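You operate a simulated robot arm through the tools that you are given. There is no shell and no other tool. Be economical: measure what you need, move in short steps, check, and stop when the job is done.

The job below is to be done with a simulated two-armed robot. You get a single attempt, and the scene is never put back.

## Task
Stack the white case that says "3" from the white table behind line 3 on top of the white case marked "2". Put two of the yellow canisters from the white table behind line 3 on top of the white box there. Put the 60 orange width gauge from the white table behind line 3 on top of the blue spare reader and the 75 orange width gauge on the floor of the knee hole. Put the orange puck labelled "34" from the top of the far counter on top of the grey box and the orange puck marked "57" on the top of the back counter. The order is free. Set down upright: yellow canister, orange width gauge.

The check looks at the end state, three seconds after you hand in, the way a careful person would. Anything else that was tipped, shoved, dropped, spilled or broken makes it a failure.

## Robot
Two 6-joint arms with two-finger parallel grippers on one trunk, on a base that drives. Base frame: it is fixed to the floor where the robot stands at the start and does not move with it; the origin is under the middle of the robot, x ahead of it, y to its left, z up; the surface under the hand at the start is at about z = 835. Lengths are in mm, angles in rad, forces in N, time in s.
The left shoulder is at the start at [80, 216, 1558], the right one opposite. With the tool pointing down near the work surface each hand reaches from about 100 to 700 mm from the robot's upright axis, wherever it stands, measured 20 degrees to its own side. Places, roughly: blue spare reader [750, 1250, 750]; floor of the knee hole [-2000, 100, 100]; grey box (11x13x10 cm) [-1700, 100, 1000]; orange puck [-1500, 250, 1000]; orange width gauge [750, 1000, 750]; top of the back counter [-2100, -800, 1000]; white box (20x26x11 cm) [600, 1200, 900]; white case [500, 250, 1000]; yellow canister [500, 250, 1000]. Payload 3.43 kg a hand.
Tool frame (each hand has its own): the origin (TCP) lies between the finger pads and is the grasp point; the fingertips stand 30 mm ahead of it; z points along the fingers, y is the line along which they close. Largest opening 94 mm; finger width 28, thickness 10; the body of the gripper, 50 by 96 mm, starts 55 mm behind the TCP.
Orientation is that of the tool frame in the base frame, as a unit quaternion [w, x, y, z]. With the fingers straight down and closing along the base's y, the tool's x points along the base's -x, its y along +y and its z along -z.

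## Interface
- The arms move only by the tool step_arm. It takes "left_plan", "right_plan" or both (then of equal length, played together; a hand with none holds still); each is a list of rows, each a list of 7 numbers: the turn, a rotation vector about the tool's x, y, z in units of 4 degrees (1.0 is 4 degrees), then the shift along the tool's x, y, z in units of 30 mm (1.0 is 30 mm), then the finger opening in mm, from 0 to 94. In form: [[rx, ry, rz, dx, dy, dz, claw], ...]. A call has 1 to 10 rows; each row shifts and turns the commanded pose from where the row before left it, along the tool's axes as they then stand. A call with a number of a shift or a turn outside -1 to 1 is refused whole. A row lasts 0.2 s, in which the tool goes at most 50 mm and 0.15 rad; a call with a longer step from one row to the next is refused whole, and so is a gripper value outside its range. A pose out of reach is approached as far as the arm can. The call stops where the force on the tool passes 40 N (or 10 N more than at its start, if that is more) or the arm is blocked; 0.2 s more then pass. Each finger travels about 72 mm/s and halts on what it meets, pressing with about 40 N; the grip force reading is that of the motor and also rises with nothing between the fingers. The clock runs only during rows and for 0.2 s after the last one: add rows that do not move to give the fingers time. The reply holds the time, the measured pose of the TCP, the force on the tool along the base axes, the opening and the grip force, in the units named above and with some noise, with the torque about the TCP (base axes, N m) and any sound that the robot's microphone picked up.
- Cameras (640 x 400 px; columns grow to the right, rows downward): "scene" is now at [93.4, 32.6, 1708.8]; the picture's right is [0.46, -0.89, 0.00], its down [-0.73, -0.38, -0.56] and it looks along [0.50, 0.26, -0.83] (base axes); focal length 263 px, centre (320, 200). "left" rides on the left gripper at [76, -14, -103] in its tool frame; the picture's right is [0.18, 0.98, 0.00], its down [-0.75, 0.14, -0.64] and it looks along [-0.63, 0.12, 0.77] (tool axes); focal length 243 px, centre (320, 200). "right" rides on the right gripper at [76, 14, -103] in its tool frame; the picture's right is [-0.18, 0.98, 0.00], its down [-0.75, -0.14, -0.64] and it looks along [-0.63, -0.12, 0.77] (tool axes); focal length 243 px, centre (320, 200). There is no depth. A picture from a camera that has moved, and an enlarged one, comes with that camera's place and axes in the base frame and with its lens.
- get_image(camera): a new picture of that camera. The clock stands still meanwhile.
- slide_trunk(by): slides the trunk up (or, below 0, down) by that many mm; the arms and the scene camera ride with it, the base frame stays. It gives what a move gives, with no picture.
- drive_base(legs): drives the robot by 1 to 6 legs, each [ahead, left, turn to the left] in mm, mm and rad, along the robot's own axes; the way and the turn of a leg run together, so that a leg with both is an arc; at most 1500 mm and 3.142 rad a leg. The arms and the cameras ride along, it lands a little off, and it stops where it bumps. It gives what a move gives.
- turn_head(pan, tilt): turns the head with the scene camera to pan (to the left, within 1.501 rad either way) and tilt (down, from -0.506 to 1.204), counted from straight ahead of the robot. It gives what a move gives.
- inspect(camera, box): a new picture of the part [left, top, right, bottom] of that camera's present view, enlarged. The clock stands still meanwhile.
- close_job(): hands the job in; it is judged then, once.

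Go step by step. Nothing tells you exact positions but the pictures and the camera data: compare them with the known pose of the tool, close in by small moves and look again before you grip or let go. The budget is 207 turns and 190 pictures, counting those below and the enlarged ones. Unless the task says otherwise, let go and move clear before handing in.

The tools are called after ">>>" by a JSON object that holds its "name" and its "arguments". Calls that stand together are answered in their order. step_arm: Moves the arms, as the interface text tells. Its arguments: {"type":"object","properties":{"left_plan":{"type":"array","items":{"type":"array","items":{"type":"number"}}},"right_plan":{"type":"array","items":{"type":"array","items":{"type":"number"}}}},"required":[]} The other tools are called the same way: slide_trunk (by) slides the trunk up or down; drive_base (legs) drives the base; turn_head (pan, tilt) turns the head that bears the scene camera; get_image (camera) takes a picture; inspect (camera, box) takes an enlarged picture of a part of a camera's view; close_job () hands the job in.

At the start:

```text
clock: 0.0
left_position: [270.0, 279.9, 999.9]
left_tool_rot: [0.0, 0.0, 1.0, 0.001]
left_force: [0.1, 0.0, -0.2]
left_torque: [0.0, 0.03, 0.02]
left_grip_width: 93.9
left_gripper_force: 0.1
right_position: [628.7, 107.0, 1186.9]
right_tool_rot: [0.0, 0.0, 1.0, 0.0]
right_force: [0.1, 0.2, -0.4]
right_torque: [-0.01, -0.02, 0.01]
right_grip_width: 94.1
right_gripper_force: 0.0
trunk travel left (down, up): [-788.0, 52.0]
robot x, y, heading: [1.2, 2.5, 0.001]
head pan, tilt: [0.476, 0.97]
```

scene: 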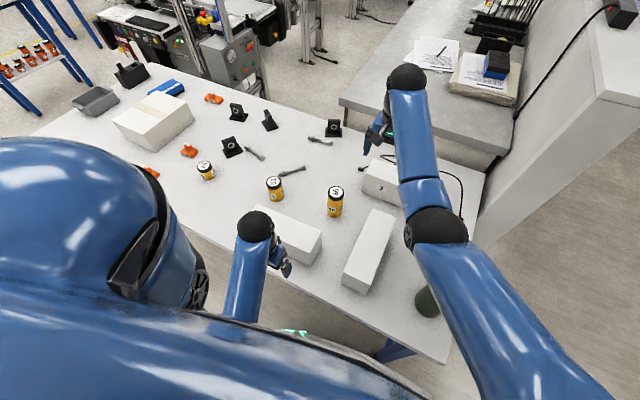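
right: 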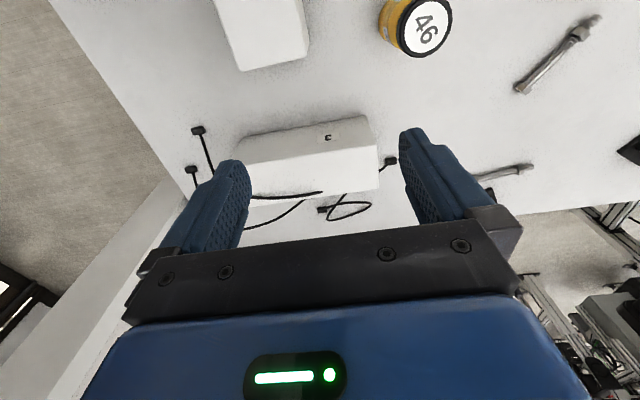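
left: 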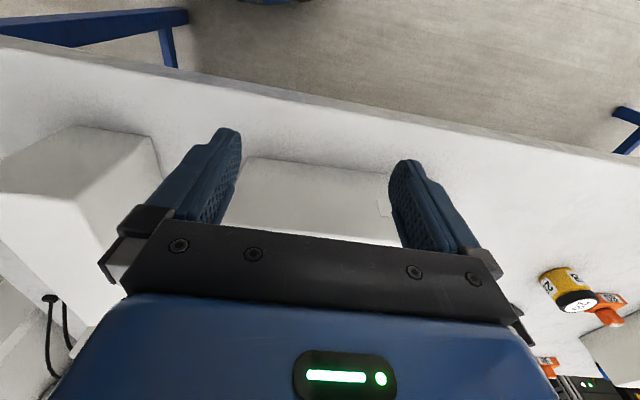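

I see the white table ahead with three white cases, three yellow canisters, orange gauges, a big white box and a blue reader. I'll enlarge the view first to read the labels.

>>> {"name": "inspect", "arguments": {"camera": "scene", "box": [100, 60, 300, 200]}}

>>> {"name": "inspect", "arguments": {"camera": "scene", "box": [240, 130, 480, 300]}}

>>> {"name": "inspect", "arguments": {"camera": "scene", "box": [0, 0, 280, 120]}}

```text
2.86 times, centred on (200, 130) of scene
camera zoom: at [93.4, 32.6, 1708.8], right [0.46, -0.89, 0.0], down [-0.73, -0.38, -0.56], along [0.5, 0.26, -0.83], focal length 751 px, centre (663, 400)
```

zoom: 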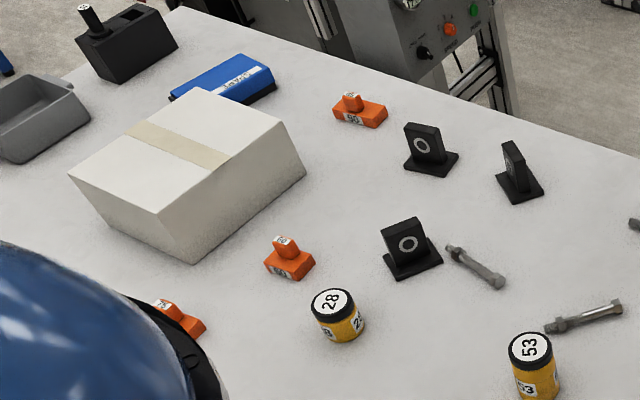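

```text
2.35 times, centred on (360, 215) of scene
camera zoom: at [93.4, 32.6, 1708.8], right [0.46, -0.89, 0.0], down [-0.73, -0.38, -0.56], along [0.5, 0.26, -0.83], focal length 618 px, centre (226, 165)
```

zoom: 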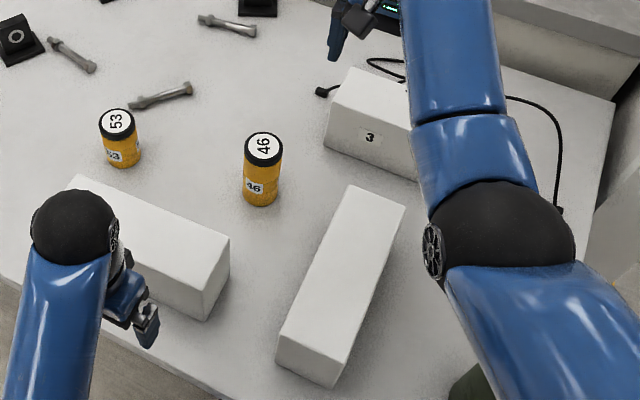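

```text
2.29 times, centred on (140, 60) of scene
camera zoom: at [93.4, 32.6, 1708.8], right [0.46, -0.89, 0.0], down [-0.73, -0.38, -0.56], along [0.5, 0.26, -0.83], focal length 600 px, centre (731, 520)
```

zoom: 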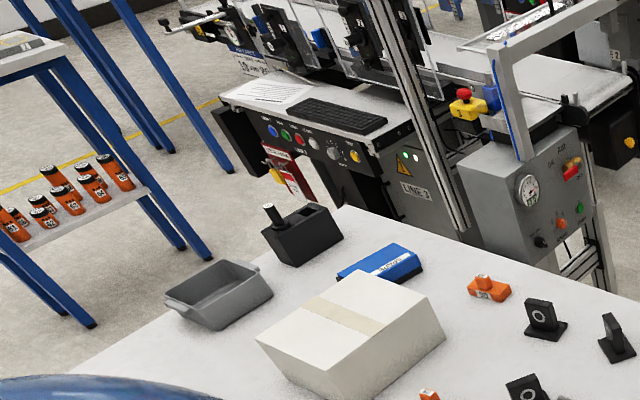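

Case 3 is the one at the back right. I need to find which of the other two is marked "2".

>>> {"name": "inspect", "arguments": {"camera": "left", "box": [200, 120, 440, 270]}}

>>> {"name": "inspect", "arguments": {"camera": "right", "box": [180, 0, 460, 250]}}

>>> {"name": "turn_head", "arguments": {"pan": 0.9, "tilt": 0.8}}

>>> {"name": "get_image", "arguments": {"camera": "scene"}}

```text
2.67 times, centred on (320, 195) of left
camera zoom: at [195.4, 264.7, 1103.2], right [-0.18, 0.98, 0.0], down [0.75, 0.14, 0.64], along [0.63, 0.12, -0.77], focal length 647 px, centre (320, 213)
```

zoom: 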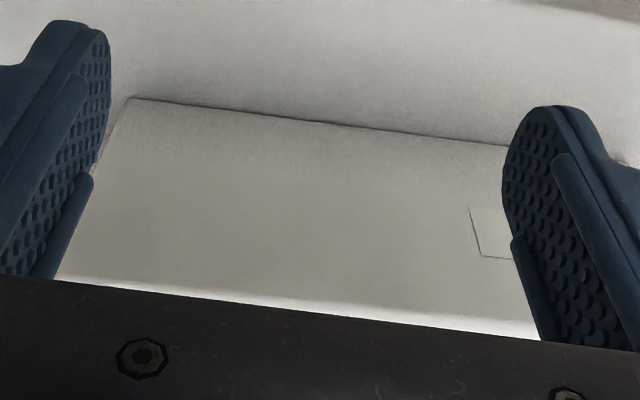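

```text
1.60 times, centred on (320, 125) of right
camera zoom: at [552.2, 121.6, 1291.1], right [0.18, 0.98, 0.0], down [0.75, -0.14, 0.64], along [0.63, -0.12, -0.77], focal length 388 px, centre (320, 320)
```

zoom: 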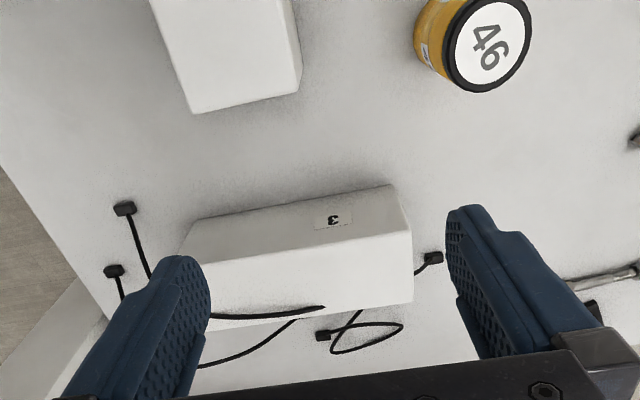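

```text
clock: 0.9
left_position: [270.6, 279.8, 999.4]
left_tool_rot: [0.0, 0.0, 1.0, 0.001]
left_force: [-1.0, 0.4, 0.8]
left_torque: [0.01, 0.01, -0.01]
left_grip_width: 94.3
left_gripper_force: 0.0
right_position: [627.8, 107.2, 1188.1]
right_tool_rot: [-0.001, 0.0, 1.0, -0.001]
right_force: [0.1, 0.5, 0.2]
right_torque: [0.02, 0.03, 0.02]
right_grip_width: 94.1
right_gripper_force: 0.0
trunk travel left (down, up): [-788.0, 52.0]
robot x, y, heading: [-1.0, -2.5, -0.001]
head pan, tilt: [0.901, 0.799]
```

```text
181 pictures are left
camera scene: at [80.2, 63.0, 1721.8], right [0.78, -0.62, 0.0], down [-0.45, -0.56, -0.7], along [0.43, 0.55, -0.72], focal length 263 px, centre (320, 200)
```

scene: 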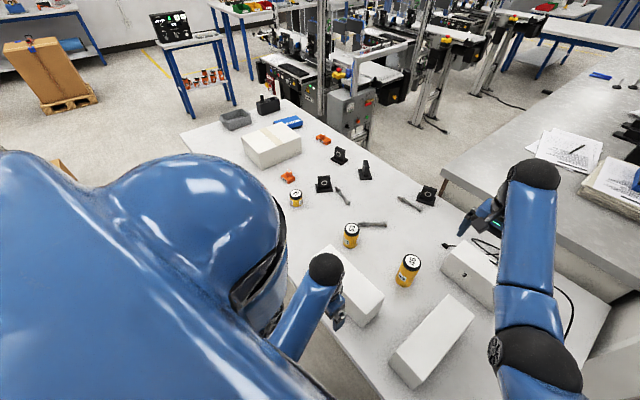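

The left case's label sits just behind a finger. I'll shift the left hand left and up a little to read it.

>>> {"name": "step_arm", "arguments": {"left_plan": [[0, 0, 0, 0, 0.7, -0.7, 94], [0, 0, 0, 0, 0.7, -0.7, 94], [0, 0, 0, 0, 0.7, -0.7, 94], [0, 0, 0, 0, 0.7, -0.7, 94]]}}

>>> {"name": "get_image", "arguments": {"camera": "left"}}

>>> {"name": "inspect", "arguments": {"camera": "left", "box": [200, 80, 440, 240]}}

```text
clock: 2.0
left_position: [269.2, 326.9, 999.7]
left_tool_rot: [0.002, 0.069, 0.998, 0.001]
left_force: [-0.2, 0.0, 0.7]
left_torque: [0.02, -0.04, 0.01]
left_grip_width: 94.0
left_gripper_force: 0.1
left hand out of reach, approached as far as the arm can: row 1, 2, 3, 4
right_position: [628.4, 107.0, 1188.3]
right_tool_rot: [0.0, 0.0, 1.0, 0.0]
right_force: [-0.3, 0.1, 0.6]
right_torque: [0.0, 0.01, 0.0]
right_grip_width: 94.0
right_gripper_force: 0.0
trunk travel left (down, up): [-788.0, 52.0]
robot x, y, heading: [0.8, -1.4, 0.001]
head pan, tilt: [0.901, 0.799]
stopped in row 4 (left hand): the arm was blocked; the commanded pose is now the measured one
```

```text
180 pictures are left
camera left: at [191.2, 322.7, 1103.2], right [-0.05, 1.0, 0.0], down [0.76, 0.04, 0.64], along [0.64, 0.03, -0.76], focal length 243 px, centre (320, 200)
```

left: 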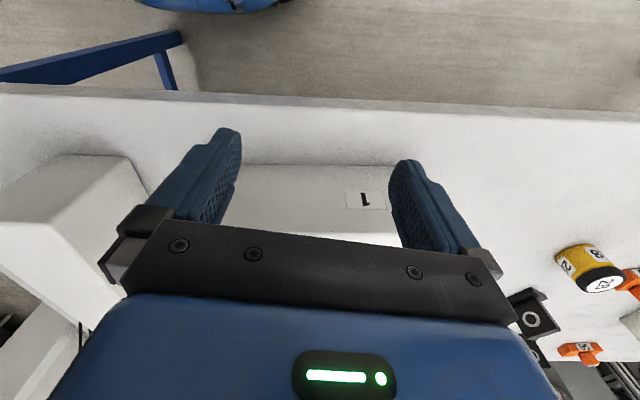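

```text
2.50 times, centred on (320, 160) of left
camera zoom: at [191.2, 322.7, 1103.2], right [-0.05, 1.0, 0.0], down [0.76, 0.04, 0.64], along [0.64, 0.03, -0.76], focal length 606 px, centre (320, 300)
```

zoom: 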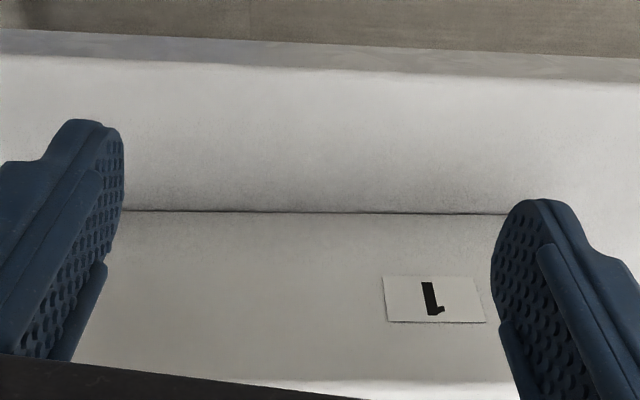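

The left case is "1", so the right one (long along x, centre about [487, 55]) should be "2". I'll raise both hands before lowering the trunk for reach.

>>> {"name": "step_arm", "arguments": {"left_plan": [[0, 0, 0, -0.8, 0, -0.8, 94], [0, 0, 0, -0.8, 0, -0.8, 94], [0, 0, 0, -0.8, 0, -0.8, 94], [0, 0, 0, -0.8, 0, -0.8, 94], [0, 0, 0, -0.8, 0, -0.8, 94], [0, 0, 0, -0.8, 0, -0.8, 94], [0, 0, 0, -0.5, 0, -0.8, 94], [0, 0, 0, -0.5, 0, -0.8, 94]], "right_plan": [[0, 0, 0, 0.3, 0, -0.6, 94], [0, 0, 0, 0.3, 0, -0.6, 94], [0, 0, 0, 0.3, 0, -0.6, 94], [0, 0, 0, 0.3, 0, -0.6, 94], [0, 0, 0, 0.3, 0, -0.6, 94], [0, 0, 0, 0.3, 0, -0.6, 94], [0, 0, 0, 0.3, 0, -0.6, 94], [0, 0, 0, 0.3, 0, -0.6, 94]]}}

>>> {"name": "turn_head", "arguments": {"pan": -0.1, "tilt": 0.9}}

>>> {"name": "get_image", "arguments": {"camera": "scene"}}

```text
clock: 3.8
left_position: [432.2, 298.2, 995.2]
left_tool_rot: [0.004, 0.067, 0.998, 0.002]
left_force: [-0.8, -0.3, 0.0]
left_torque: [0.01, 0.0, 0.0]
left_grip_width: 94.2
left_gripper_force: 0.1
left hand out of reach, approached as far as the arm can: row 1, 2, 3, 4, 5, 6, 7, 8
right_position: [631.7, 155.9, 1307.1]
right_tool_rot: [0.0, 0.0, 1.0, -0.001]
right_force: [0.1, -0.3, -0.3]
right_torque: [0.02, 0.0, 0.0]
right_grip_width: 94.0
right_gripper_force: 0.1
right hand out of reach, approached as far as the arm can: row 1, 2, 3, 4, 5, 6, 7, 8
trunk travel left (down, up): [-788.0, 52.0]
robot x, y, heading: [0.2, 2.7, 0.002]
head pan, tilt: [0.901, 0.799]
```

```text
clock: 5.1
left_position: [430.8, 298.3, 996.0]
left_tool_rot: [0.003, 0.068, 0.998, 0.002]
left_force: [-0.6, -0.1, -0.5]
left_torque: [-0.04, 0.0, 0.0]
left_grip_width: 94.1
left_gripper_force: 0.1
right_position: [631.5, 154.9, 1305.8]
right_tool_rot: [0.0, 0.0, 1.0, 0.0]
right_force: [-0.9, 0.3, -0.4]
right_torque: [0.01, 0.02, -0.02]
right_grip_width: 94.0
right_gripper_force: 0.0
trunk travel left (down, up): [-788.0, 52.0]
robot x, y, heading: [-0.3, 3.6, -0.004]
head pan, tilt: [-0.099, 0.901]
```

```text
178 pictures are left
camera scene: at [105.3, -7.6, 1713.9], right [-0.1, -1.0, 0.0], down [-0.78, 0.08, -0.62], along [0.62, -0.06, -0.78], focal length 263 px, centre (320, 200)
```

scene: 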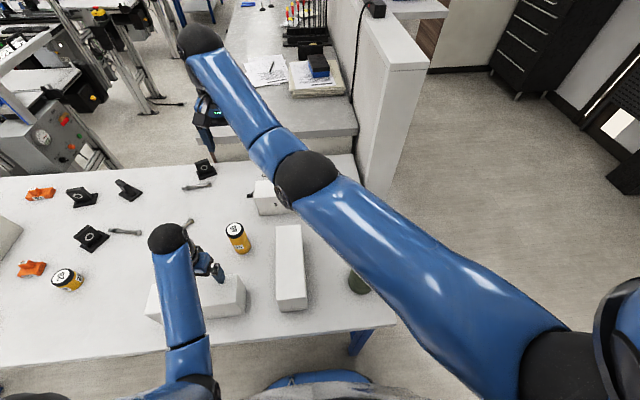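

The right side of the table has free floor, from where cases 3 and 2 are both close. I'll look to the right and behind before driving there.

>>> {"name": "turn_head", "arguments": {"pan": -1.5, "tilt": 0.5}}

>>> {"name": "get_image", "arguments": {"camera": "scene"}}

>>> {"name": "turn_head", "arguments": {"pan": 1.5, "tilt": 0.5}}

>>> {"name": "get_image", "arguments": {"camera": "scene"}}

```text
clock: 6.6
left_position: [431.0, 298.6, 995.2]
left_tool_rot: [0.003, 0.067, 0.998, 0.002]
left_force: [-0.8, -0.5, 0.2]
left_torque: [0.01, 0.01, -0.02]
left_grip_width: 93.9
left_gripper_force: 0.1
right_position: [632.3, 156.3, 1306.8]
right_tool_rot: [-0.001, 0.0, 1.0, 0.0]
right_force: [-0.5, -0.3, -0.2]
right_torque: [-0.01, 0.0, 0.01]
right_grip_width: 94.1
right_gripper_force: 0.0
trunk travel left (down, up): [-788.0, 52.0]
robot x, y, heading: [0.4, -2.4, -0.002]
head pan, tilt: [-1.499, 0.499]
```

```text
177 pictures are left
camera scene: at [36.7, -90.9, 1747.8], right [-1.0, -0.07, 0.0], down [-0.03, 0.48, -0.88], along [0.06, -0.88, -0.48], focal length 263 px, centre (320, 200)
```

scene: 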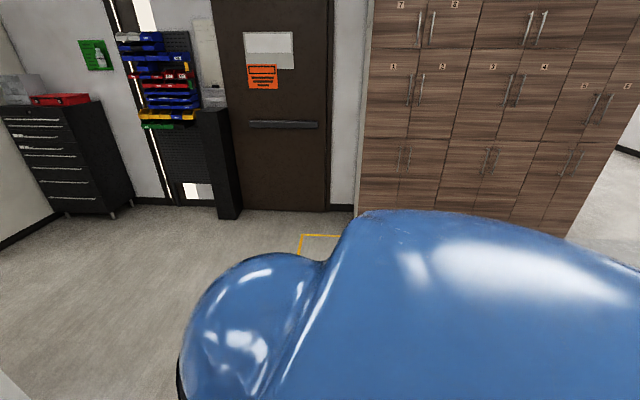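

```text
clock: 9.2
left_position: [431.6, 298.9, 995.9]
left_tool_rot: [0.004, 0.068, 0.998, 0.002]
left_force: [0.0, -0.7, 0.2]
left_torque: [-0.02, 0.0, 0.0]
left_grip_width: 93.8
left_gripper_force: 0.2
right_position: [631.6, 155.8, 1306.7]
right_tool_rot: [0.0, 0.0, 1.0, 0.0]
right_force: [0.7, 0.1, 0.5]
right_torque: [0.03, -0.01, -0.03]
right_grip_width: 94.1
right_gripper_force: 0.0
trunk travel left (down, up): [-788.0, 52.0]
robot x, y, heading: [-0.4, -0.0, -0.0]
head pan, tilt: [1.499, 0.499]
```

```text
176 pictures are left
camera scene: at [36.7, 90.6, 1747.8], right [1.0, -0.07, 0.0], down [-0.03, -0.48, -0.88], along [0.06, 0.88, -0.48], focal length 263 px, centre (320, 200)
```

scene: 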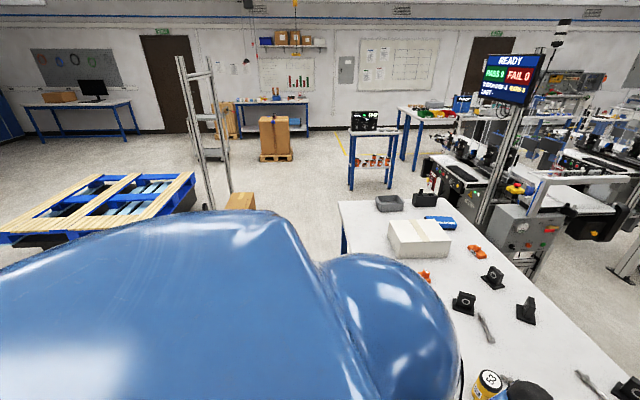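

Floor to the right is clear. I'll back off from the table, go around to its right side and face it from there.

>>> {"name": "drive_base", "arguments": {"legs": [[-480, 0, 0], [0, -1000, 0], [0, 0, 1.571], [0, -1130, 0]]}}

>>> {"name": "turn_head", "arguments": {"pan": 0.0, "tilt": 0.75}}

>>> {"name": "get_image", "arguments": {"camera": "scene"}}

```text
clock: 26.2
left_position: [338.0, -539.6, 995.5]
left_tool_rot: [0.002, -0.674, 0.739, 0.003]
left_force: [0.1, -0.1, -0.8]
left_torque: [0.0, -0.01, -0.03]
left_grip_width: 94.0
left_gripper_force: 0.1
right_position: [473.5, -335.2, 1306.8]
right_tool_rot: [0.0, 0.721, -0.693, 0.0]
right_force: [-0.9, -1.4, 0.7]
right_torque: [-0.04, 0.0, 0.01]
right_grip_width: 94.0
right_gripper_force: 0.0
trunk travel left (down, up): [-788.0, 52.0]
robot x, y, heading: [656.3, -959.1, 1.611]
head pan, tilt: [1.499, 0.499]
```

```text
clock: 27.8
left_position: [339.7, -540.2, 995.2]
left_tool_rot: [0.001, -0.673, 0.739, 0.004]
left_force: [0.0, -0.9, -0.2]
left_torque: [-0.02, 0.01, 0.01]
left_grip_width: 93.8
left_gripper_force: 0.1
right_position: [475.1, -335.4, 1307.0]
right_tool_rot: [0.001, 0.721, -0.693, -0.001]
right_force: [-0.4, 0.5, 0.0]
right_torque: [0.0, 0.01, -0.01]
right_grip_width: 93.9
right_gripper_force: 0.1
trunk travel left (down, up): [-788.0, 52.0]
robot x, y, heading: [654.5, -957.5, 1.607]
head pan, tilt: [0.0, 0.75]
```

```text
175 pictures are left
camera scene: at [650.5, -846.4, 1725.8], right [1.0, 0.04, 0.0], down [0.03, -0.68, -0.73], along [-0.03, 0.73, -0.68], focal length 263 px, centre (320, 200)
```

scene: 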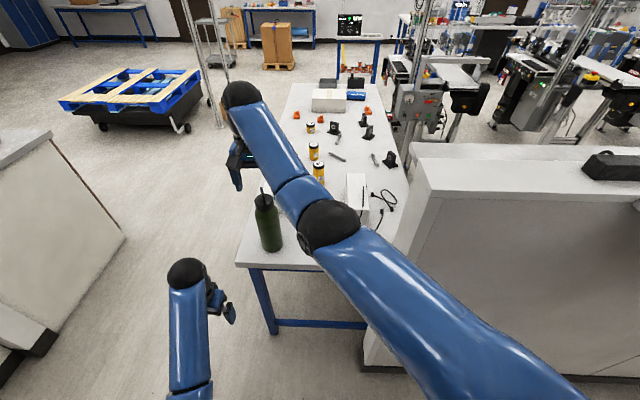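

The divider begins around x≈890, y≈-410, so I'll stand at about [540, -560] facing the table. First I move the right hand to its own side, clear of the tall green bottle.

>>> {"name": "step_arm", "arguments": {"right_plan": [[0, 0, 0, 0, -0.9, 0, 94], [0, 0, 0, 0, -0.9, 0, 94], [0, 0, 0, 0, -0.9, 0, 94], [0, 0, 0, 0, -0.9, 0, 94], [0, 0, 0, 0, -0.9, 0, 94], [0, 0, 0, 0, -0.9, 0, 94], [0, 0, 0, 0, -0.9, 0, 94], [0, 0, 0, 0, -0.9, 0, 94], [0, 0, 0, 0, -0.9, 0, 94], [0, 0, 0, 0, -0.9, 0, 94]]}}

>>> {"name": "drive_base", "arguments": {"legs": [[0, 100, -0.037], [380, 0, 0]]}}

>>> {"name": "get_image", "arguments": {"camera": "scene"}}

>>> {"name": "get_image", "arguments": {"camera": "right"}}

```text
clock: 30.0
left_position: [340.6, -539.9, 995.8]
left_tool_rot: [0.001, -0.673, 0.739, 0.005]
left_force: [0.3, -0.4, 0.2]
left_torque: [0.02, 0.02, 0.03]
left_grip_width: 94.0
left_gripper_force: 0.1
right_position: [699.7, -229.8, 1292.6]
right_tool_rot: [0.0, 0.721, -0.692, 0.001]
right_force: [-0.4, -0.1, 0.0]
right_torque: [-0.02, -0.02, 0.0]
right_grip_width: 93.7
right_gripper_force: 0.1
right hand out of reach, approached as far as the arm can: row 1, 2, 3, 4, 5, 6, 7, 8, 9, 10
trunk travel left (down, up): [-788.0, 52.0]
robot x, y, heading: [655.3, -958.2, 1.608]
head pan, tilt: [0.0, 0.75]
```

```text
clock: 33.2
left_position: [260.2, -144.2, 997.4]
left_tool_rot: [0.002, -0.658, 0.753, 0.005]
left_force: [-0.7, -0.3, 0.2]
left_torque: [0.04, 0.0, 0.0]
left_grip_width: 93.9
left_gripper_force: 0.1
right_position: [632.1, 149.0, 1295.2]
right_tool_rot: [0.001, -0.706, 0.708, 0.0]
right_force: [-0.2, -0.4, 0.6]
right_torque: [0.04, 0.04, 0.0]
right_grip_width: 93.8
right_gripper_force: 0.0
trunk travel left (down, up): [-788.0, 52.0]
robot x, y, heading: [555.8, -574.4, 1.565]
head pan, tilt: [0.0, 0.75]
```

```text
174 pictures are left
camera scene: at [557.8, -465.9, 1726.2], right [1.0, 0.0, 0.0], down [0.0, -0.68, -0.73], along [0.0, 0.73, -0.68], focal length 263 px, centre (320, 200)
```

scene: 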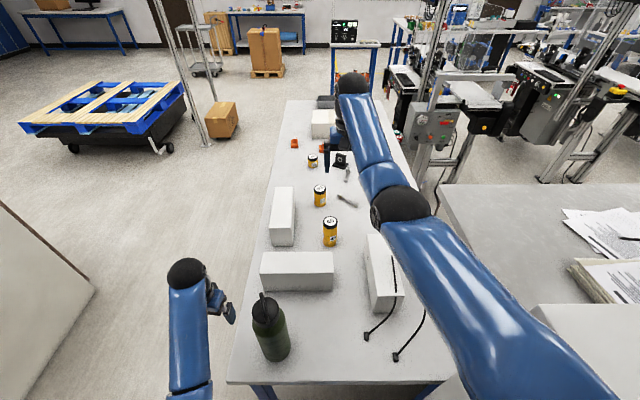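

```text
173 pictures are left
camera right: at [617.8, 72.4, 1397.5], right [-0.98, 0.19, 0.0], down [0.14, 0.75, 0.64], along [0.12, 0.63, -0.77], focal length 243 px, centre (320, 200)
```

right: 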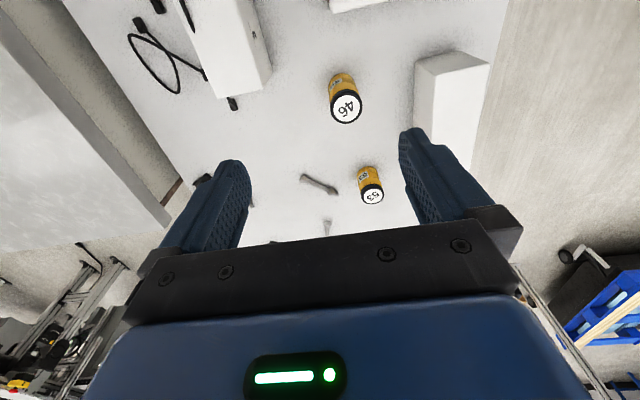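

Now case 3 is right of centre and a cable seems close to it. I'll zoom in.

>>> {"name": "inspect", "arguments": {"camera": "scene", "box": [240, 200, 460, 380]}}

>>> {"name": "inspect", "arguments": {"camera": "right", "box": [100, 0, 300, 120]}}

```text
2.22 times, centred on (350, 290) of scene
camera zoom: at [557.8, -465.9, 1726.2], right [1.0, 0.0, 0.0], down [0.0, -0.68, -0.73], along [0.0, 0.73, -0.68], focal length 584 px, centre (253, 0)
```

zoom: 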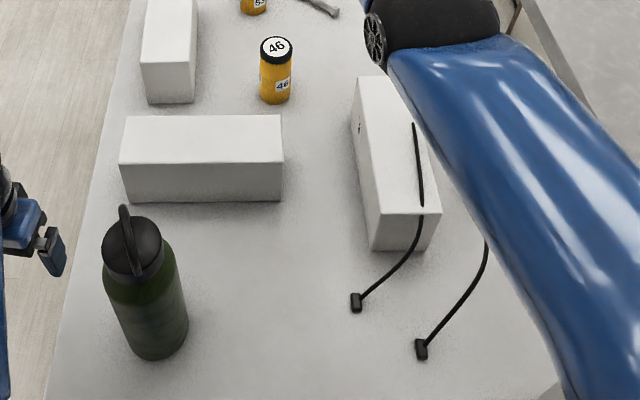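

```text
3.20 times, centred on (200, 60) of right
camera zoom: at [617.8, 72.4, 1397.5], right [-0.98, 0.19, 0.0], down [0.14, 0.75, 0.64], along [0.12, 0.63, -0.77], focal length 776 px, centre (704, 648)
```

zoom: 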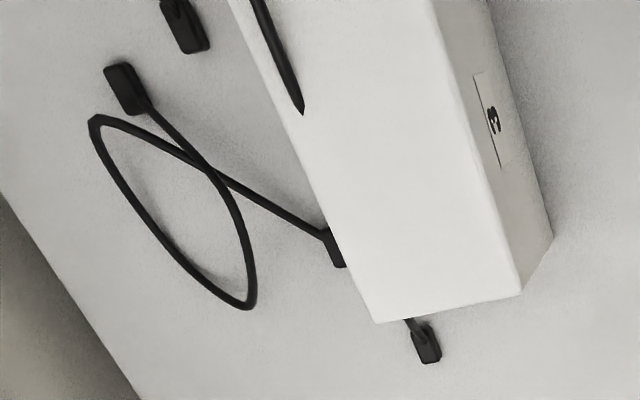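

A cable lies over the top of case 3; I need a closer look. First I retract the left hand away from the table, then I'll lower the trunk.

>>> {"name": "step_arm", "arguments": {"left_plan": [[0, 0, 0, 0.9, 0, 0, 94], [0, 0, 0, 0.9, 0, 0, 94], [0, 0, 0, 0.9, 0, 0, 94], [0, 0, 0, 0.9, 0, 0, 94], [0, 0, 0, 0.9, 0, 0, 94], [0, 0, 0, 0.9, 0, 0, 94], [0, 0, 0, 0.9, 0, 0, 94], [0, 0, 0, 0.9, 0, 0, 94], [0, 0, 0, 0.9, 0, 0, 94]]}}

```text
clock: 35.1
left_position: [230.3, -288.9, 1015.0]
left_tool_rot: [0.009, -0.573, 0.817, 0.067]
left_force: [0.5, 0.5, 1.1]
left_torque: [0.02, -0.03, 0.0]
left_grip_width: 93.8
left_gripper_force: 0.0
left hand out of reach, approached as far as the arm can: row 2
right_position: [631.4, 152.0, 1292.7]
right_tool_rot: [0.001, -0.706, 0.708, -0.002]
right_force: [-1.1, 0.6, -0.1]
right_torque: [0.0, 0.03, 0.0]
right_grip_width: 94.2
right_gripper_force: 0.0
trunk travel left (down, up): [-788.0, 52.0]
robot x, y, heading: [557.2, -574.4, 1.57]
head pan, tilt: [0.0, 0.75]
stopped in row 9 (left hand): the arm was blocked; the commanded pose is now the measured one
```

>>> {"name": "step_arm", "arguments": {"left_plan": [[0, 0, 0, 0, 0.9, 0, 94], [0, 0, 0, 0, 0.9, 0, 94], [0, 0, 0, 0, 0.9, 0, 94], [0, 0, 0, 0, 0.9, 0, 94], [0, 0, 0, 0, 0.9, 0, 94]]}}

>>> {"name": "slide_trunk", "arguments": {"by": -150}}

```text
clock: 36.3
left_position: [99.9, -246.5, 1028.9]
left_tool_rot: [0.008, -0.577, 0.814, 0.066]
left_force: [-0.5, -0.1, 0.0]
left_torque: [-0.01, -0.02, -0.02]
left_grip_width: 94.0
left_gripper_force: 0.1
right_position: [631.5, 152.9, 1293.6]
right_tool_rot: [0.0, -0.706, 0.708, -0.001]
right_force: [0.6, -0.1, -0.9]
right_torque: [0.0, -0.03, -0.01]
right_grip_width: 94.0
right_gripper_force: 0.1
trunk travel left (down, up): [-788.0, 52.0]
robot x, y, heading: [555.4, -574.8, 1.57]
head pan, tilt: [0.0, 0.75]
```

```text
clock: 38.1
left_position: [101.9, -247.1, 878.6]
left_tool_rot: [0.008, -0.577, 0.814, 0.066]
left_force: [-0.7, 0.2, 0.1]
left_torque: [0.0, 0.0, 0.04]
left_grip_width: 94.1
left_gripper_force: 0.0
right_position: [631.9, 153.0, 1143.5]
right_tool_rot: [0.0, -0.707, 0.708, 0.0]
right_force: [-0.3, -0.6, 0.0]
right_torque: [-0.01, -0.01, 0.03]
right_grip_width: 93.9
right_gripper_force: 0.0
trunk travel left (down, up): [-638.0, 202.0]
robot x, y, heading: [555.2, -578.4, 1.569]
head pan, tilt: [0.0, 0.75]
```

>>> {"name": "step_arm", "arguments": {"right_plan": [[0, 0, 0, 0.62, -0.75, 0, 94], [0, 0, 0, 0.62, -0.75, 0, 94], [0, 0, 0, 0.62, -0.75, 0, 94], [0, 0, 0, 0.62, -0.75, 0, 94], [0, 0, 0, 0.62, -0.75, 0, 94], [0, 0, 0, 0.62, -0.75, 0, 94], [0, 0, 0, 0.62, -0.75, 0, 94]]}}

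>>> {"name": "get_image", "arguments": {"camera": "right"}}

>>> {"name": "get_image", "arguments": {"camera": "scene"}}

```text
clock: 39.7
left_position: [103.2, -247.2, 878.3]
left_tool_rot: [0.01, -0.576, 0.815, 0.067]
left_force: [0.8, -0.3, 0.7]
left_torque: [-0.02, 0.0, -0.01]
left_grip_width: 94.0
left_gripper_force: 0.1
right_position: [776.3, 162.3, 1114.0]
right_tool_rot: [0.0, -0.707, 0.708, -0.001]
right_force: [0.0, 0.1, 0.1]
right_torque: [0.02, 0.0, -0.01]
right_grip_width: 93.9
right_gripper_force: 0.2
right hand out of reach, approached as far as the arm can: row 1, 2, 3, 4, 5, 6, 7
trunk travel left (down, up): [-638.0, 202.0]
robot x, y, heading: [559.1, -576.1, 1.572]
head pan, tilt: [0.0, 0.75]
```

```text
170 pictures are left
camera right: at [762.2, 85.1, 1217.3], right [-0.98, 0.19, 0.0], down [0.14, 0.75, 0.64], along [0.12, 0.63, -0.77], focal length 243 px, centre (320, 200)
```

right: 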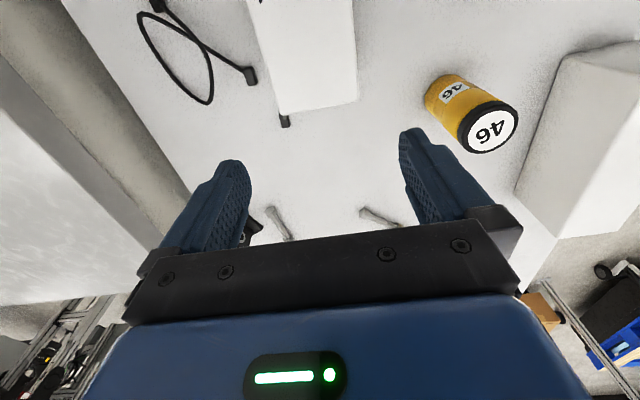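

```text
169 pictures are left
camera scene: at [558.1, -461.7, 1575.8], right [1.0, 0.0, 0.0], down [0.0, -0.68, -0.73], along [0.0, 0.73, -0.68], focal length 263 px, centre (320, 200)
```

scene: 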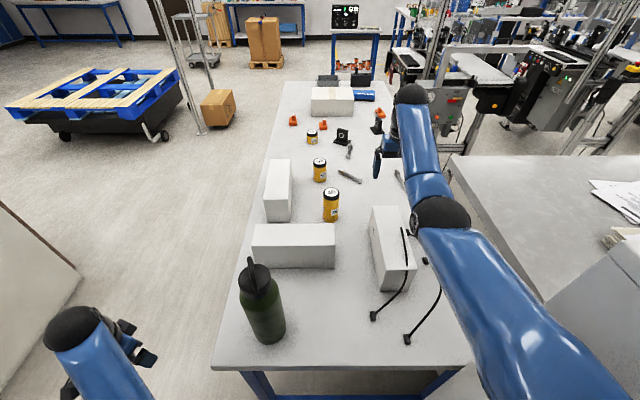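

At this height the arm can't come nearer; a higher shoulder relative to the hand is needed. I'll raise the trunk again and lower the hand instead.

>>> {"name": "slide_trunk", "arguments": {"by": 150}}

>>> {"name": "step_arm", "arguments": {"right_plan": [[0, 0, 0, 0.1, 0, 1, 94], [0, 0, 0, 0.1, 0, 1, 94], [0, 0, 0, 0.3, 0, 1, 94], [0, 0, 0, 0.5, 0, 1, 94], [0, 0, 0, 0.6, 0, 0.9, 94], [0, 0, 0, 0.7, 0, 0.9, 94], [0, 0, 0, 0.7, 0, 0.9, 94]]}}

>>> {"name": "get_image", "arguments": {"camera": "right"}}

```text
clock: 41.4
left_position: [102.1, -247.4, 1028.6]
left_tool_rot: [0.008, -0.576, 0.815, 0.067]
left_force: [0.1, -0.1, 0.8]
left_torque: [-0.03, 0.0, 0.01]
left_grip_width: 94.0
left_gripper_force: 0.2
right_position: [775.1, 162.1, 1264.9]
right_tool_rot: [0.001, -0.707, 0.707, 0.0]
right_force: [-0.3, -0.5, -1.1]
right_torque: [-0.01, -0.01, 0.04]
right_grip_width: 93.8
right_gripper_force: 0.0
trunk travel left (down, up): [-788.0, 52.0]
robot x, y, heading: [555.8, -576.8, 1.566]
head pan, tilt: [0.0, 0.75]
```

```text
clock: 43.0
left_position: [102.3, -246.9, 1029.5]
left_tool_rot: [0.008, -0.576, 0.815, 0.066]
left_force: [-0.8, 0.0, -0.2]
left_torque: [-0.01, 0.0, 0.02]
left_grip_width: 93.9
left_gripper_force: 0.0
right_position: [772.9, 69.5, 1064.3]
right_tool_rot: [0.0, -0.706, 0.708, 0.0]
right_force: [0.4, 0.7, 0.2]
right_torque: [0.01, 0.02, 0.01]
right_grip_width: 94.0
right_gripper_force: 0.1
trunk travel left (down, up): [-788.0, 52.0]
robot x, y, heading: [558.8, -575.8, 1.565]
head pan, tilt: [0.0, 0.75]
```

```text
168 pictures are left
camera right: at [759.3, -7.8, 1167.2], right [-0.98, 0.19, 0.0], down [0.14, 0.75, 0.64], along [0.12, 0.63, -0.77], focal length 243 px, centre (320, 200)
```

right: 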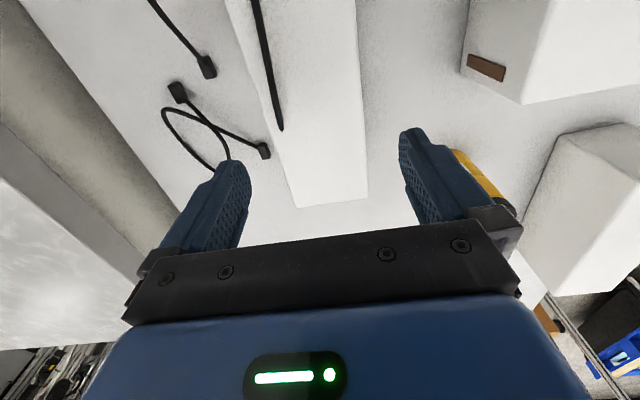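

>>> {"name": "inspect", "arguments": {"camera": "right", "box": [440, 30, 580, 120]}}

>>> {"name": "inspect", "arguments": {"camera": "right", "box": [150, 0, 390, 220]}}

```text
4.44 times, centred on (510, 75) of right
camera zoom: at [759.3, -7.8, 1167.2], right [-0.98, 0.19, 0.0], down [0.14, 0.75, 0.64], along [0.12, 0.63, -0.77], focal length 1078 px, centre (-524, 756)
```

zoom: 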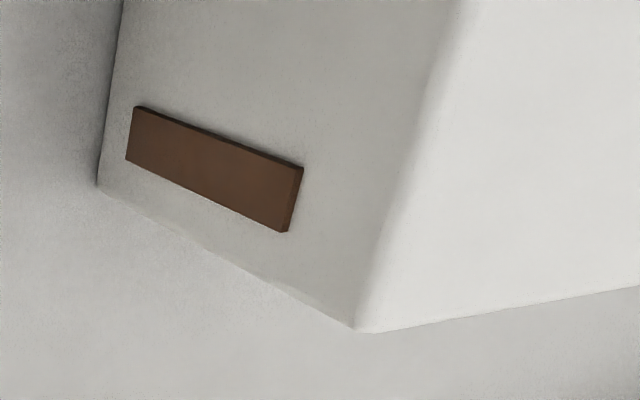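

```text
1.82 times, centred on (270, 110) of right
camera zoom: at [759.3, -7.8, 1167.2], right [-0.98, 0.19, 0.0], down [0.14, 0.75, 0.64], along [0.12, 0.63, -0.77], focal length 441 px, centre (411, 364)
```

zoom: 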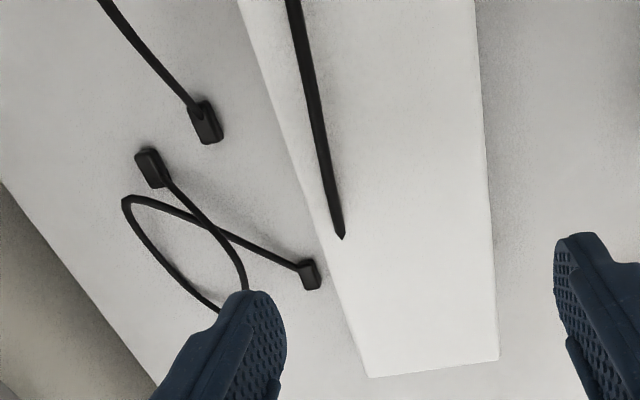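

Case 3 spans x≈738–822, y≈-72–172, top ≈ 950, so it fits the fingers. I'll centre over it, drop to just above and check again.

>>> {"name": "step_arm", "arguments": {"right_plan": [[0, 0, 0, 0.35, -0.12, 0.6, 94], [0, 0, 0, 0.3, -0.1, 0.6, 94], [0, 0, 0, 0, 0, 0.7, 94]]}}

>>> {"name": "get_image", "arguments": {"camera": "right"}}

>>> {"name": "inspect", "arguments": {"camera": "scene", "box": [280, 150, 480, 330]}}

```text
clock: 43.8
left_position: [102.2, -247.9, 1027.8]
left_tool_rot: [0.009, -0.576, 0.815, 0.066]
left_force: [0.5, -0.4, -0.3]
left_torque: [0.03, 0.02, 0.02]
left_grip_width: 93.9
left_gripper_force: 0.0
right_position: [781.3, 51.7, 1006.8]
right_tool_rot: [0.001, -0.706, 0.708, 0.0]
right_force: [1.0, -0.1, -0.1]
right_torque: [0.0, 0.01, 0.04]
right_grip_width: 94.0
right_gripper_force: 0.0
trunk travel left (down, up): [-788.0, 52.0]
robot x, y, heading: [555.3, -577.0, 1.565]
head pan, tilt: [0.0, 0.75]
```

```text
165 pictures are left
camera right: at [766.5, -24.7, 1109.3], right [-0.98, 0.19, 0.0], down [0.14, 0.75, 0.64], along [0.12, 0.63, -0.77], focal length 243 px, centre (320, 200)
```

right: 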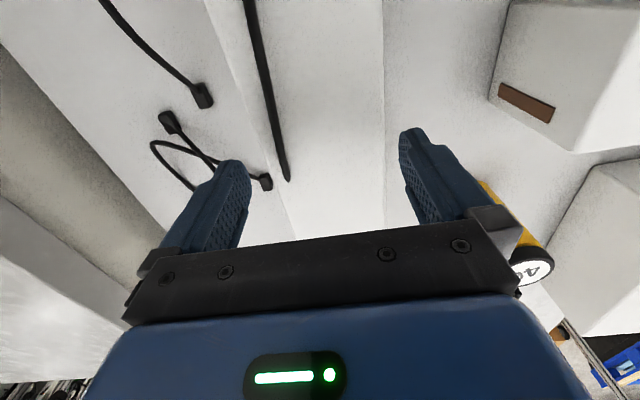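

```text
2.22 times, centred on (380, 240) of scene
camera zoom: at [556.9, -461.5, 1725.8], right [1.0, 0.0, 0.0], down [0.0, -0.68, -0.73], along [0.0, 0.73, -0.68], focal length 584 px, centre (187, 111)
```

zoom: 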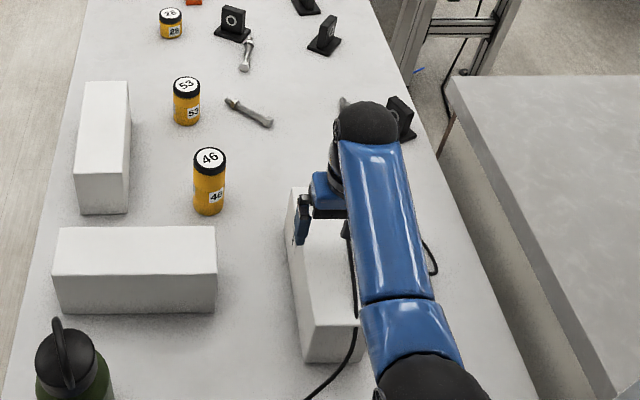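

Centred within a couple of mm; descending around the case.

>>> {"name": "step_arm", "arguments": {"right_plan": [[0, 0, 0, 0, 0.04, 0.6, 94], [0, 0, 0, 0, 0, 0.5, 94], [0, 0, 0, 0, 0, 0.5, 94], [0, 0, 0, 0, 0, 0.5, 94], [0, 0, 0, 0, 0, 0.5, 94], [0, 0, 0, 0, 0, 0.4, 94]]}}

>>> {"name": "get_image", "arguments": {"camera": "right"}}

```text
clock: 45.2
left_position: [101.1, -247.0, 1028.0]
left_tool_rot: [0.009, -0.576, 0.814, 0.066]
left_force: [0.7, 0.0, -0.1]
left_torque: [0.02, -0.01, 0.0]
left_grip_width: 94.0
left_gripper_force: 0.1
right_position: [780.5, 51.5, 916.5]
right_tool_rot: [0.0, -0.707, 0.708, 0.0]
right_force: [-0.5, 0.6, 0.5]
right_torque: [0.0, 0.01, 0.01]
right_grip_width: 94.0
right_gripper_force: 0.1
trunk travel left (down, up): [-788.0, 52.0]
robot x, y, heading: [558.0, -577.0, 1.559]
head pan, tilt: [0.0, 0.75]
```

```text
163 pictures are left
camera right: at [765.6, -24.2, 1020.1], right [-0.98, 0.19, 0.0], down [0.14, 0.75, 0.64], along [0.12, 0.63, -0.77], focal length 243 px, centre (320, 200)
```

right: 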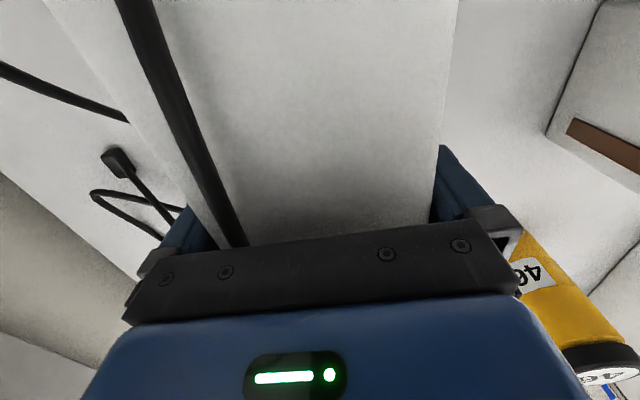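

Fingers straddle the case without contact. Close and lift a little.

>>> {"name": "step_arm", "arguments": {"right_plan": [[0, 0, 0, 0, 0, 0, 70], [0, 0, 0, 0, 0, 0, 40], [0, 0, 0, 0, 0, 0, 40], [0, 0, 0, 0, 0, -0.4, 40], [0, 0, 0, 0, 0, -0.6, 40]]}}

>>> {"name": "get_image", "arguments": {"camera": "right"}}

>>> {"name": "inspect", "arguments": {"camera": "scene", "box": [280, 150, 480, 370]}}

```text
clock: 46.4
left_position: [100.8, -247.1, 1028.3]
left_tool_rot: [0.009, -0.576, 0.815, 0.066]
left_force: [0.2, -0.9, -1.0]
left_torque: [-0.01, -0.03, -0.02]
left_grip_width: 94.1
left_gripper_force: 0.1
right_position: [780.7, 53.1, 945.8]
right_tool_rot: [-0.001, -0.706, 0.708, 0.0]
right_force: [0.2, -0.3, -4.2]
right_torque: [0.0, -0.01, 0.0]
right_grip_width: 92.1
right_gripper_force: 40.2
trunk travel left (down, up): [-788.0, 52.0]
robot x, y, heading: [558.8, -570.5, 1.569]
head pan, tilt: [0.0, 0.75]
```

```text
162 pictures are left
camera right: at [765.3, -23.9, 1049.8], right [-0.98, 0.19, 0.0], down [0.14, 0.75, 0.64], along [0.12, 0.63, -0.77], focal length 243 px, centre (320, 200)
```

right: 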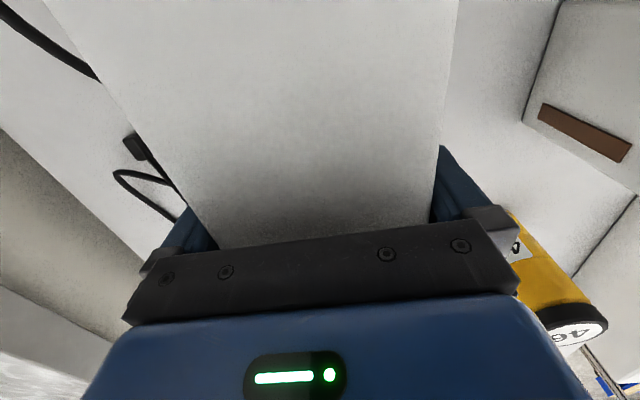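

```text
1.82 times, centred on (380, 260) of scene
camera zoom: at [557.0, -461.6, 1725.8], right [1.0, 0.0, 0.0], down [0.0, -0.68, -0.73], along [0.0, 0.73, -0.68], focal length 478 px, centre (211, 91)
```

zoom: 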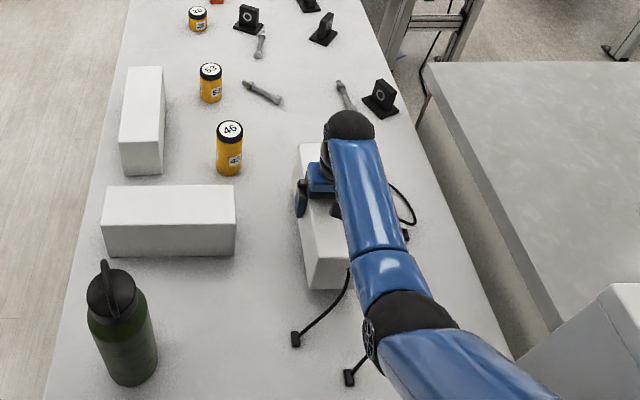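

The cable was only decor and stayed behind; the case is held (92 mm, about 0.4 kg). I'll lift it and carry it above case 2 (centre ≈ [479, 62]).

>>> {"name": "step_arm", "arguments": {"right_plan": [[0, 0, 0, 0, 0, -0.95, 40], [0, 0, 0, 0, 0, -0.95, 40], [0, 0, 0, 0, 0, -0.95, 40], [0, 0, 0, 0, 0, -0.95, 40], [0, 0, 0, 0, 0.6, 0, 40], [0, 0, 0, 0, 0.9, 0, 40], [0, 0, 0, 0, 1, 0, 40], [0, 0, 0, 0, 1, 0, 40], [0, 0, 0, 0, 1, 0, 40], [0, 0, 0, 0, 1, 0, 40]]}}

>>> {"name": "step_arm", "arguments": {"right_plan": [[0, 0, 0, 0, 1, 0, 40], [0, 0, 0, 0, 1, 0, 40], [0, 0, 0, -0.1, 1, 0, 40], [0, 0, 0, -0.1, 1, 0, 40], [0, 0, 0, -0.1, 0.5, 0, 40], [0, 0, 0, 0, 0, 0, 40]]}}

>>> {"name": "get_image", "arguments": {"camera": "scene"}}

```text
clock: 48.6
left_position: [100.7, -244.9, 1028.5]
left_tool_rot: [0.008, -0.576, 0.815, 0.066]
left_force: [0.3, 0.0, 0.4]
left_torque: [-0.01, 0.02, 0.02]
left_grip_width: 93.9
left_gripper_force: 0.0
right_position: [615.2, 52.9, 1061.8]
right_tool_rot: [0.0, -0.705, 0.709, -0.002]
right_force: [-0.2, -0.1, -3.9]
right_torque: [0.01, 0.03, 0.0]
right_grip_width: 92.1
right_gripper_force: 39.8
trunk travel left (down, up): [-788.0, 52.0]
robot x, y, heading: [556.0, -574.6, 1.568]
head pan, tilt: [0.0, 0.75]
```

```text
clock: 50.0
left_position: [101.3, -246.8, 1027.3]
left_tool_rot: [0.008, -0.576, 0.814, 0.067]
left_force: [0.1, 0.0, -0.9]
left_torque: [0.01, 0.0, -0.01]
left_grip_width: 94.2
left_gripper_force: 0.0
right_position: [480.4, 61.4, 1060.0]
right_tool_rot: [-0.001, -0.707, 0.708, -0.001]
right_force: [-0.6, 0.0, -4.5]
right_torque: [-0.01, -0.01, -0.01]
right_grip_width: 92.1
right_gripper_force: 39.8
trunk travel left (down, up): [-788.0, 52.0]
robot x, y, heading: [555.8, -575.1, 1.573]
head pan, tilt: [0.0, 0.75]
```

```text
160 pictures are left
camera scene: at [557.2, -461.0, 1725.8], right [1.0, 0.0, 0.0], down [0.0, -0.68, -0.73], along [0.0, 0.73, -0.68], focal length 263 px, centre (320, 200)
```

scene: 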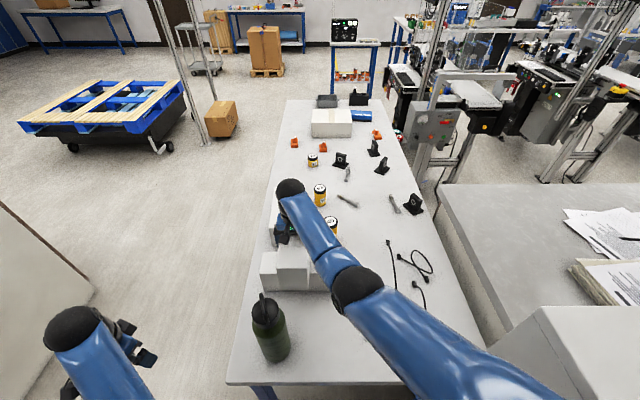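

Now rotate 90° counter-clockwise so the case aligns with case 2.

>>> {"name": "step_arm", "arguments": {"right_plan": [[0, 0, -1, 0, 0, 0, 40], [0, 0, -1, 0, 0, 0, 40], [0, 0, -1, 0, 0, 0, 40], [0, 0, -1, 0, 0, 0, 40], [0, 0, -1, 0, 0, 0, 40], [0, 0, -1, 0, 0, 0, 40], [0, 0, -1, 0, 0, 0, 40], [0, 0, -1, 0, 0, 0, 40], [0, 0, -1, 0, 0, 0, 40], [0, 0, -1, 0, 0, 0, 40]]}}

>>> {"name": "step_arm", "arguments": {"right_plan": [[0, 0, -1, 0, 0, 0, 40], [0, 0, -1, 0, 0, 0, 40], [0, 0, -1, 0, 0, 0, 40], [0, 0, -1, 0, 0, 0, 40], [0, 0, -1, 0, 0, 0, 40], [0, 0, -1, 0, 0, 0, 40], [0, 0, -1, 0, 0, 0, 40], [0, 0, -1, 0, 0, 0, 40], [0, 0, -1, 0, 0, 0, 40], [0, 0, -1, 0, 0, 0, 40]]}}

>>> {"name": "step_arm", "arguments": {"right_plan": [[0, 0, -1, 0, 0, 0, 40], [0, 0, -1, 0, 0, 0, 40], [0, 0, -0.5, 0, 0, 0, 40], [0, 0, 0, 0, 0, 0, 40]]}}

>>> {"name": "get_image", "arguments": {"camera": "right"}}

>>> {"name": "inspect", "arguments": {"camera": "scene", "box": [220, 170, 400, 320]}}

```text
clock: 52.2
left_position: [101.2, -246.9, 1028.7]
left_tool_rot: [0.009, -0.576, 0.814, 0.067]
left_force: [0.0, -0.4, -0.4]
left_torque: [0.0, -0.01, -0.02]
left_grip_width: 93.7
left_gripper_force: 0.1
right_position: [480.9, 63.1, 1059.9]
right_tool_rot: [0.001, 0.906, -0.423, 0.001]
right_force: [-0.5, 0.3, -4.3]
right_torque: [0.0, -0.01, 0.03]
right_grip_width: 92.3
right_gripper_force: 40.2
trunk travel left (down, up): [-788.0, 52.0]
robot x, y, heading: [556.6, -576.4, 1.57]
head pan, tilt: [0.0, 0.75]
```

```text
clock: 54.4
left_position: [101.6, -245.6, 1027.9]
left_tool_rot: [0.009, -0.576, 0.815, 0.066]
left_force: [-0.7, -0.5, 0.0]
left_torque: [0.0, 0.01, 0.01]
left_grip_width: 94.0
left_gripper_force: 0.2
right_position: [481.1, 61.5, 1060.1]
right_tool_rot: [0.001, 0.996, -0.088, 0.001]
right_force: [0.2, 0.5, -3.4]
right_torque: [0.0, -0.03, 0.0]
right_grip_width: 92.0
right_gripper_force: 39.7
trunk travel left (down, up): [-788.0, 52.0]
robot x, y, heading: [552.8, -570.9, 1.568]
head pan, tilt: [0.0, 0.75]
```

```text
clock: 55.4
left_position: [101.6, -246.8, 1029.1]
left_tool_rot: [0.009, -0.576, 0.814, 0.067]
left_force: [-0.2, 0.5, 0.6]
left_torque: [0.01, 0.0, -0.02]
left_grip_width: 94.0
left_gripper_force: 0.1
right_position: [480.5, 60.9, 1060.9]
right_tool_rot: [0.001, 1.0, -0.001, 0.0]
right_force: [-0.4, 0.5, -4.6]
right_torque: [-0.01, 0.0, 0.01]
right_grip_width: 92.1
right_gripper_force: 40.1
trunk travel left (down, up): [-788.0, 52.0]
robot x, y, heading: [555.9, -574.4, 1.566]
head pan, tilt: [0.0, 0.75]
```

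```text
159 pictures are left
camera right: at [556.4, 47.5, 1162.7], right [-0.19, -0.98, 0.0], down [-0.75, 0.14, 0.64], along [-0.63, 0.12, -0.77], focal length 243 px, centre (320, 200)
```

right: 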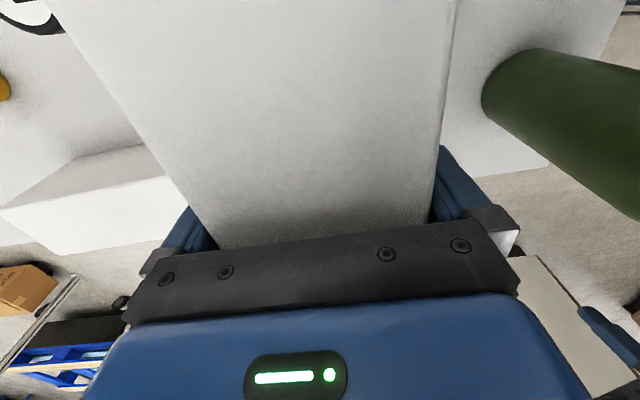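

```text
2.67 times, centred on (310, 245) of scene
camera zoom: at [556.8, -460.9, 1725.8], right [1.0, 0.0, 0.0], down [0.0, -0.68, -0.73], along [0.0, 0.73, -0.68], focal length 701 px, centre (347, 80)
```

zoom: 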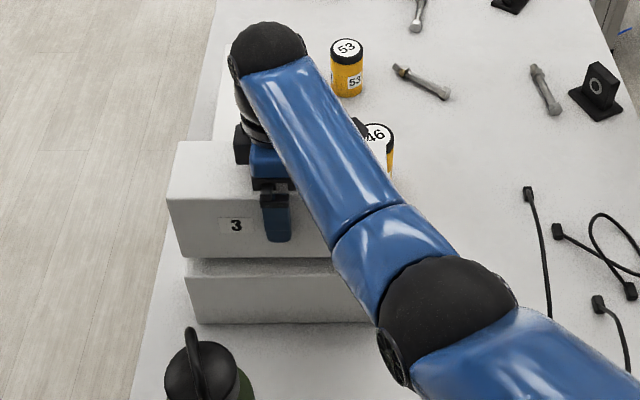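

Well aligned. Lowering toward case 2's top.

>>> {"name": "step_arm", "arguments": {"right_plan": [[0, 0, 0, -0.15, 0, 0.4, 40], [0, 0, 0, 0, 0, 0.4, 40], [0, 0, 0, 0, 0, 0.3, 40], [0, 0, 0, 0, 0, 0, 40]]}}

>>> {"name": "inspect", "arguments": {"camera": "scene", "box": [220, 200, 340, 300]}}

```text
clock: 56.4
left_position: [102.1, -248.5, 1029.7]
left_tool_rot: [0.009, -0.576, 0.815, 0.068]
left_force: [0.1, -0.1, -0.2]
left_torque: [-0.01, 0.01, 0.02]
left_grip_width: 94.1
left_gripper_force: 0.0
right_position: [473.9, 64.5, 1036.3]
right_tool_rot: [-0.006, 1.0, -0.001, -0.004]
right_force: [4.7, -10.1, 25.8]
right_torque: [-2.19, -0.13, 0.19]
right_grip_width: 92.2
right_gripper_force: 40.0
trunk travel left (down, up): [-788.0, 52.0]
robot x, y, heading: [560.2, -574.2, 1.567]
head pan, tilt: [0.0, 0.75]
stopped in row 4 (right hand): the force on the tool passed its limit at 41 N (the readings are from after the stop); the commanded pose is now the measured one
```

```text
4.00 times, centred on (280, 250) of scene
camera zoom: at [557.8, -464.6, 1726.0], right [1.0, 0.0, 0.0], down [0.0, -0.68, -0.73], along [0.0, 0.73, -0.68], focal length 1051 px, centre (480, 0)
```

zoom: 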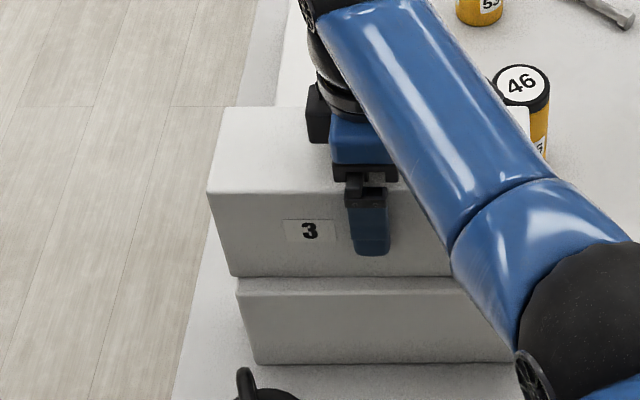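

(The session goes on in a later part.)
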